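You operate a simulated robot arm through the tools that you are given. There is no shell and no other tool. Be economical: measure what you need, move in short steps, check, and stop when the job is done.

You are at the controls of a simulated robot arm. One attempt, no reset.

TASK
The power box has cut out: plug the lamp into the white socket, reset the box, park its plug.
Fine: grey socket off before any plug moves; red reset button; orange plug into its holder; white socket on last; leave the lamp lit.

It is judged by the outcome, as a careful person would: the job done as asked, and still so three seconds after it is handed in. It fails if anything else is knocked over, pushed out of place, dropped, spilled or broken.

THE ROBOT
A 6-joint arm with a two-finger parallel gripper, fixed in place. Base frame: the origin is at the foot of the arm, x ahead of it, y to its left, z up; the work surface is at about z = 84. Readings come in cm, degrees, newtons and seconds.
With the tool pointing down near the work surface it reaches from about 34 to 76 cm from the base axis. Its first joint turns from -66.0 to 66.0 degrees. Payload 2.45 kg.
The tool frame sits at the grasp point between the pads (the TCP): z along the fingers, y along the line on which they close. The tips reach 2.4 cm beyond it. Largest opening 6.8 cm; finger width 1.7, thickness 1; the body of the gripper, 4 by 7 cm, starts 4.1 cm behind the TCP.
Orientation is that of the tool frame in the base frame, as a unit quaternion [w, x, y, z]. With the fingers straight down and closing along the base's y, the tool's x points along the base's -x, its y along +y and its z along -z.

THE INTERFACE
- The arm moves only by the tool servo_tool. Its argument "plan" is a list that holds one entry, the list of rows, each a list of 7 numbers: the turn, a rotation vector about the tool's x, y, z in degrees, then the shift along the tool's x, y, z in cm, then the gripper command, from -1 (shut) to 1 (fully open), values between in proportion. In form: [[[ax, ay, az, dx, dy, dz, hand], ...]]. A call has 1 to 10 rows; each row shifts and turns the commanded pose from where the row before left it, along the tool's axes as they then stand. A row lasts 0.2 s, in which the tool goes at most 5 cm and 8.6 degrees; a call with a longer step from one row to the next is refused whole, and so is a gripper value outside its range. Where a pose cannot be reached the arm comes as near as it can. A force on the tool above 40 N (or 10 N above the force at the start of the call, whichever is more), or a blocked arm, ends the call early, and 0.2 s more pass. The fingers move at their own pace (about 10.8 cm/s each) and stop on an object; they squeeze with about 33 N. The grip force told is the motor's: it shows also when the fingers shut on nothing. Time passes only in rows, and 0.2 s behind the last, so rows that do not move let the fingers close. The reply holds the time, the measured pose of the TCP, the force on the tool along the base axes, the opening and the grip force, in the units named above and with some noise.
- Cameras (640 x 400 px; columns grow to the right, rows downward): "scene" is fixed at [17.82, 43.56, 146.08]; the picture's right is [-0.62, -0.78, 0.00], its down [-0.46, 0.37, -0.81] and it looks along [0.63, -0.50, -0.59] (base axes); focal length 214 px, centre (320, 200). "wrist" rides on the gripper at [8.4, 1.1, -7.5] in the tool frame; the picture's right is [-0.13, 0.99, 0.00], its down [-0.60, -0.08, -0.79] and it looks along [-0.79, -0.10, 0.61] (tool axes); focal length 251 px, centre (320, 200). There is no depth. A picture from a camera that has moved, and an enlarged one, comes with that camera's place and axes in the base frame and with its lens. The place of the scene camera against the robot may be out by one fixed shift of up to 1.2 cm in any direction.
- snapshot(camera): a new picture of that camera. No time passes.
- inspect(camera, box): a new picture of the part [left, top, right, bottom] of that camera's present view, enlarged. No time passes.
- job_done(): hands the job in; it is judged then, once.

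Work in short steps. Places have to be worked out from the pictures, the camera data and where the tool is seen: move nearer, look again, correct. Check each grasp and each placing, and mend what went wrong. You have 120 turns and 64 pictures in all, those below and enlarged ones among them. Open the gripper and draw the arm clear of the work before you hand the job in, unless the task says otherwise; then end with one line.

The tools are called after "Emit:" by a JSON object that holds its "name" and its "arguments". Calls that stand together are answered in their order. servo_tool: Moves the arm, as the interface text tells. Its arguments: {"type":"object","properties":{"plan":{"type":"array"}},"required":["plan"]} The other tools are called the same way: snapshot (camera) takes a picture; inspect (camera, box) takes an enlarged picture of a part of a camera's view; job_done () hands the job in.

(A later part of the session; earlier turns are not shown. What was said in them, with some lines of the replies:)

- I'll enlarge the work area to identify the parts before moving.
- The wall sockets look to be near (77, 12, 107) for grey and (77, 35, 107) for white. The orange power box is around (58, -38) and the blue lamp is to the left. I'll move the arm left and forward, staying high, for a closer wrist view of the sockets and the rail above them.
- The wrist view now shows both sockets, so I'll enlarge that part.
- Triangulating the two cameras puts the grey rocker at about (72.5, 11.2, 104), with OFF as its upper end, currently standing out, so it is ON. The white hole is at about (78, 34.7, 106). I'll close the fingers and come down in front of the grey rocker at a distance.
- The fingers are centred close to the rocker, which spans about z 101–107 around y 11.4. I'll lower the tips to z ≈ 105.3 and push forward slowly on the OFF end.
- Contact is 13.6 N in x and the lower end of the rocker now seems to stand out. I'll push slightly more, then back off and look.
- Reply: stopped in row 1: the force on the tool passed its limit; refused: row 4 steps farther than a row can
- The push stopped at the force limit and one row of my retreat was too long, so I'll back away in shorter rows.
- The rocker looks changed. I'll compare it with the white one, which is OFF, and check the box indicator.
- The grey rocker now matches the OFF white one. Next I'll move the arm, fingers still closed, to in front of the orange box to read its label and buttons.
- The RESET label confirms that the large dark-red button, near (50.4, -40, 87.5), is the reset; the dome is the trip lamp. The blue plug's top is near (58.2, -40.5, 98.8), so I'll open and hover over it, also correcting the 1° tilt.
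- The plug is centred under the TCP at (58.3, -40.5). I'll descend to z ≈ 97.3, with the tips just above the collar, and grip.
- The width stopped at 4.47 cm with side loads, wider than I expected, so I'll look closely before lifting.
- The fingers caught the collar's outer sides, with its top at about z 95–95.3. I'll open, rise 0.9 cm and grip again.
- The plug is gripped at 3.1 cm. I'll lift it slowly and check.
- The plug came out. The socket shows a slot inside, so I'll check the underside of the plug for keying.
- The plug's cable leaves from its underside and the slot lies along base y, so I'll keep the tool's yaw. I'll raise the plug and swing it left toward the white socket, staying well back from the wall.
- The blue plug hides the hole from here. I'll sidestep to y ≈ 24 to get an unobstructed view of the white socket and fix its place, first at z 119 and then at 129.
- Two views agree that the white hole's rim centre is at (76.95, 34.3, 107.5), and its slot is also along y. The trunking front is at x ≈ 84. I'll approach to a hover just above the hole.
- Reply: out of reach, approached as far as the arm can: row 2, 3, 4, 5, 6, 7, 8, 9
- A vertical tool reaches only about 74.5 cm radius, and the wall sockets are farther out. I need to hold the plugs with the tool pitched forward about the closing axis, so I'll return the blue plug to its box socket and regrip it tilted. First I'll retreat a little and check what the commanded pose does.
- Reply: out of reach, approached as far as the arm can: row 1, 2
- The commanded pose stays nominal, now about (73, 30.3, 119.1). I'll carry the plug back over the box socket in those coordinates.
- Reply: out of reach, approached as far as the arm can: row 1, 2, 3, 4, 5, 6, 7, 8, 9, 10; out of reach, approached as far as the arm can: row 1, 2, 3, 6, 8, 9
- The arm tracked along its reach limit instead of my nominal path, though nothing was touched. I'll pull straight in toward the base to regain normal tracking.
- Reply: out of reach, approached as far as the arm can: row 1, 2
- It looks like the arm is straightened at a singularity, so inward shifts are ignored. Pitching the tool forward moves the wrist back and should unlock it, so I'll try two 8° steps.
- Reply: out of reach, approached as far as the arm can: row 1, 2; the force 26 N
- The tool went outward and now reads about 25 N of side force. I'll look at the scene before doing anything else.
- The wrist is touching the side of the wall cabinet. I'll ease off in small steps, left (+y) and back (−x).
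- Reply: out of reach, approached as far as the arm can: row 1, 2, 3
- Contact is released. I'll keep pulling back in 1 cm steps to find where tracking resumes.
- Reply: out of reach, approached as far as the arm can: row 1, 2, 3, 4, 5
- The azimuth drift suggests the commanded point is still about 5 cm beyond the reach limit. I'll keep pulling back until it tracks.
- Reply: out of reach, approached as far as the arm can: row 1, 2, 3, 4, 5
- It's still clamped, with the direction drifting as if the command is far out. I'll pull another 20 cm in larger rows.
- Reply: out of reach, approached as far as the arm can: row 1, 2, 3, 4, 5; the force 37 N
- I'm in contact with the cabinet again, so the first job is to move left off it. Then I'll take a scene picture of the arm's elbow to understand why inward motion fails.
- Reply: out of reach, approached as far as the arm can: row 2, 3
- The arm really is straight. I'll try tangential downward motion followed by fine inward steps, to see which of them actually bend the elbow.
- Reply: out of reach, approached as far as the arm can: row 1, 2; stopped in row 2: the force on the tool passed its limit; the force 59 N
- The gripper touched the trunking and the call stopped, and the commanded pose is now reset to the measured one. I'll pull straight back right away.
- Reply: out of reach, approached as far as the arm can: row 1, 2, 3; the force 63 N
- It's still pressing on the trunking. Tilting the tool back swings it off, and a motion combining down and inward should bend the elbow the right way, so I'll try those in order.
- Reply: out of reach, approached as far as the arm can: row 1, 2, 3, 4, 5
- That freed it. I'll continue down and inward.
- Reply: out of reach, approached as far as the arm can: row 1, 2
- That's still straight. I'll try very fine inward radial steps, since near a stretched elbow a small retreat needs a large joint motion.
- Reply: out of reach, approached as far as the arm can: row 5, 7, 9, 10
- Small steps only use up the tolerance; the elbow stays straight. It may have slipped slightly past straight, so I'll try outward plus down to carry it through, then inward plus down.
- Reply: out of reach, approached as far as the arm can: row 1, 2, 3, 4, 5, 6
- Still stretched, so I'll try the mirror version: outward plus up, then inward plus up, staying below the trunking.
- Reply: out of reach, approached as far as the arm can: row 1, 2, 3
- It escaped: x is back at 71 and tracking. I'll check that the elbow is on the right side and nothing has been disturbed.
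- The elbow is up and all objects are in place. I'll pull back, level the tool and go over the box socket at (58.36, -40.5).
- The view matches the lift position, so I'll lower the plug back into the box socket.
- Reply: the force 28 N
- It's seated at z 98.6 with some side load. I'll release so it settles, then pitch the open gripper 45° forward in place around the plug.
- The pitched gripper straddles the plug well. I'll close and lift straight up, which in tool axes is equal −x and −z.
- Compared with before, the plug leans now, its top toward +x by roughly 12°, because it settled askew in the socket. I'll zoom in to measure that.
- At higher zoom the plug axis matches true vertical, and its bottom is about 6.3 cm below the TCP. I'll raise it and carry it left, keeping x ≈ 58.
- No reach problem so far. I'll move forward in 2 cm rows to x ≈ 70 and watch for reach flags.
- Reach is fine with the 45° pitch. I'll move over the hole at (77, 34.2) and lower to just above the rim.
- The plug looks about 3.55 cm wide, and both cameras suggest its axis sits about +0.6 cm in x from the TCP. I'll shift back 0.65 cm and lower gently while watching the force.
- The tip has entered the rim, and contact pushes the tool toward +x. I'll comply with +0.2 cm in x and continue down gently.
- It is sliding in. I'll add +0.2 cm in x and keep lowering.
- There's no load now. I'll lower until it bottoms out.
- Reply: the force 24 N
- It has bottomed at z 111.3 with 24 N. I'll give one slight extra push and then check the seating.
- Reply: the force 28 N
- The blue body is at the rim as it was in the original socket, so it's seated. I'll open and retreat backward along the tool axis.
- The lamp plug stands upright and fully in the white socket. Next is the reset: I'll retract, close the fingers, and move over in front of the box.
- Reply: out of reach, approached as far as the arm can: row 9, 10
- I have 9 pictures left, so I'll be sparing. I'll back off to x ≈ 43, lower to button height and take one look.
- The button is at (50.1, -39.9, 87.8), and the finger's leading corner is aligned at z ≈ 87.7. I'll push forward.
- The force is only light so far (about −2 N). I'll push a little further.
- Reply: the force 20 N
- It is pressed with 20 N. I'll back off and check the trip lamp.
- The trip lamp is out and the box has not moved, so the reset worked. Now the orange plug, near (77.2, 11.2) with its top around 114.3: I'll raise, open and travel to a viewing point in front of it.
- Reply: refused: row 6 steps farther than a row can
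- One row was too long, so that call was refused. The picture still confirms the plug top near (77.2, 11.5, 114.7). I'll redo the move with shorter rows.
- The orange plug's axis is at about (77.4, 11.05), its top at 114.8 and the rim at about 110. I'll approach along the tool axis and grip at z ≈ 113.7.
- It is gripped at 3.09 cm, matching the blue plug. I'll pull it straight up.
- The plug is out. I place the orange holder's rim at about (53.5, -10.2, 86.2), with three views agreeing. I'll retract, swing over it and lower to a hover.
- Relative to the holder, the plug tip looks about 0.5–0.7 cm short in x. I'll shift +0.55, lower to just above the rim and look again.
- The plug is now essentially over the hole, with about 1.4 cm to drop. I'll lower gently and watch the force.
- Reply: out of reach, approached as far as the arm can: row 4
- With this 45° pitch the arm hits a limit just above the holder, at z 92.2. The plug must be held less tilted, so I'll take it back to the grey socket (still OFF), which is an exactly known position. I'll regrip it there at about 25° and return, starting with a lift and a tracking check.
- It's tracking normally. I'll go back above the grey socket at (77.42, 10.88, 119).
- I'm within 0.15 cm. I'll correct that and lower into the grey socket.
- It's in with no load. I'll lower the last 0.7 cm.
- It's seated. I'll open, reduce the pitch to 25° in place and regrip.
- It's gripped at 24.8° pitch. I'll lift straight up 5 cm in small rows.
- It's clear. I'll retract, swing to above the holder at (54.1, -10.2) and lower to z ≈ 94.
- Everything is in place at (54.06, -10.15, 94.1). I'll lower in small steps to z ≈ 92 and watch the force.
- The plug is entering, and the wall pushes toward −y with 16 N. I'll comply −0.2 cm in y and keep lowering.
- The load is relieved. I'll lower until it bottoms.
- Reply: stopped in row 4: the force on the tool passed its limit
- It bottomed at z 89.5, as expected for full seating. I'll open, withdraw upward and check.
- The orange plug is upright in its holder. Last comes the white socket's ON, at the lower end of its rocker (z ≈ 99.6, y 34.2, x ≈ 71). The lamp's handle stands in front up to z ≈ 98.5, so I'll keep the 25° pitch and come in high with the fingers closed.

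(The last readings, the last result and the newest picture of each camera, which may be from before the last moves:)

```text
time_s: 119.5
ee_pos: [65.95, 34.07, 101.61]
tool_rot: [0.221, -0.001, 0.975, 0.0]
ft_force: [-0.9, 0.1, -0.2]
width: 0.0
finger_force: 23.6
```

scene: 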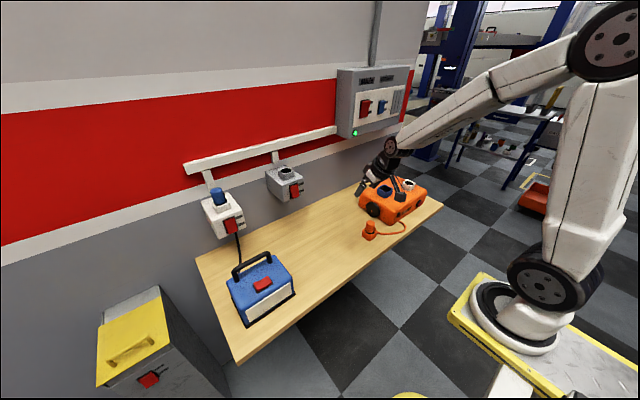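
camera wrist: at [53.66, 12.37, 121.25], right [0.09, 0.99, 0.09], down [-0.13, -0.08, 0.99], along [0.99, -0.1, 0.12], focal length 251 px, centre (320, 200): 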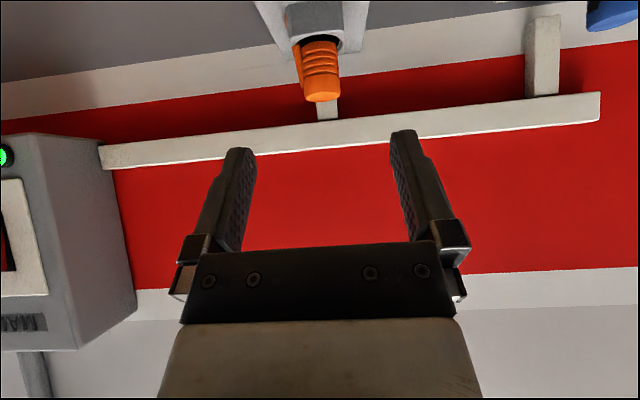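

I'm in front of the ON end with the tip corner at z ≈ 99.8. I'll push forward slowly.

Emit:
{"name": "servo_tool", "arguments": {"plan": [[[0, 0, 0, -1.36, 0.1, 0.64, -1], [0, 0, 0, -0.9, 0, 0.43, -1], [0, 0, 0, -0.45, 0, 0.21, -1], [0, 0, 0, -0.27, 0, 0.13, -1], [0, 0, 0, -0.27, 0, 0.13, -1], [0, 0, 0, -0.27, 0, 0.13, -1]]]}}

```text
time_s: 120.9
ee_pos: [69.82, 34.33, 101.8]
tool_rot: [0.221, -0.001, 0.975, 0.0]
ft_force: [-0.5, -0.1, -0.7]
width: 0.01
finger_force: 23.5
```

Emit:
{"name": "servo_tool", "arguments": {"plan": [[[0, 0, 0, -0.27, 0, 0.23, -1], [0, 0, 0, -0.27, 0, 0.13, -1], [0, 0, 0, -0.27, 0, 0.13, -1], [0, 0, 0, -0.18, 0, 0.09, -1], [0, 0, 0, 0, 0, 0, -1]]]}}

```text
time_s: 121.6
ee_pos: [69.93, 34.37, 101.53]
tool_rot: [0.213, -0.002, 0.977, -0.002]
ft_force: [-10.2, -0.2, 3.0]
width: 0.0
finger_force: 23.5
stopped in row 3: the force on the tool passed its limit (the readings are from after the stop); the commanded pose is now the measured one
```

There was firm contact at the same depth where the grey rocker had flipped. I'll back off clear of the view and check the rocker and lamp.

Emit:
{"name": "servo_tool", "arguments": {"plan": [[[0, 0, 0, 2.7, 0, -1.3, -1], [0, 0, 0, 1.5, 0, -2.5, -1], [0, 0, 0, 0, 0, -4, -1], [0, 0, 0, 0, -4.5, -1.5, -1], [0, 0, 0, 0, -4.8, 0, -1], [0, 0, 0, 0, -4.8, 0, -1], [0, 0, 0, 0, -4.8, 0, -1], [0, 0, 0, 0, -4.8, 0, 1], [0, 0, 0, 0, -4.8, 0, 1]]]}}

Emit:
{"name": "inspect", "arguments": {"camera": "scene", "box": [170, 180, 394, 320]}}

```text
time_s: 123.6
ee_pos: [62.5, 5.62, 108.24]
tool_rot: [0.215, -0.001, 0.977, -0.003]
ft_force: [-0.3, 0.7, -0.2]
width: 6.82
finger_force: 0.0
```

```text
2.86 times, centred on (282, 250) of scene
camera zoom: at [17.82, 43.56, 146.08], right [-0.62, -0.78, 0.0], down [-0.46, 0.37, -0.81], along [0.63, -0.5, -0.59], focal length 613 px, centre (429, 57)
```

zoom: 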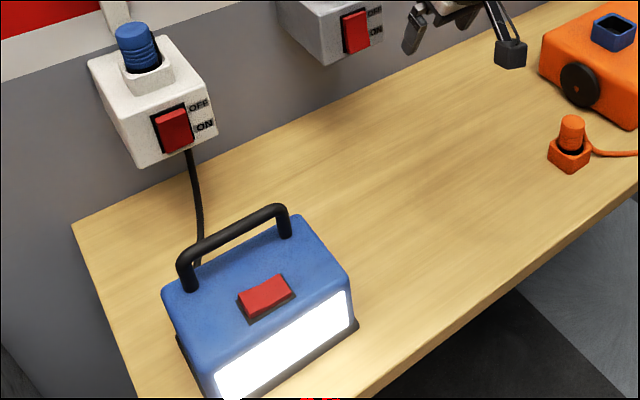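

The lamp is lit, the white socket is ON, grey is OFF, and the orange plug is parked in its holder. I'll draw the arm back and up, then hand in.

Emit:
{"name": "servo_tool", "arguments": {"plan": [[[0, 0, 0, 1, 0, -4, 1], [0, 0, 0, 1, 0, -4, 1], [0, 0, 0, 1, 0, -4, 1], [0, 0, 0, 0, 0, 0, 1]]]}}

Emit:
{"name": "job_done", "arguments": {}}

```text
time_s: 124.6
ee_pos: [54.57, 5.84, 118.02]
tool_rot: [0.214, -0.002, 0.977, -0.002]
ft_force: [0.7, -0.1, 0.4]
width: 6.81
finger_force: 0.0
```

```text
The job is handed in.
```

The job is handed in: the lamp is lit from the white socket (switched on last), grey was off before any plug moved, the box is reset, and the orange plug is in its holder. On the way the arm pressed against the wall cabinet and the trunking (up to about 61 N), and I saw nothing displaced.
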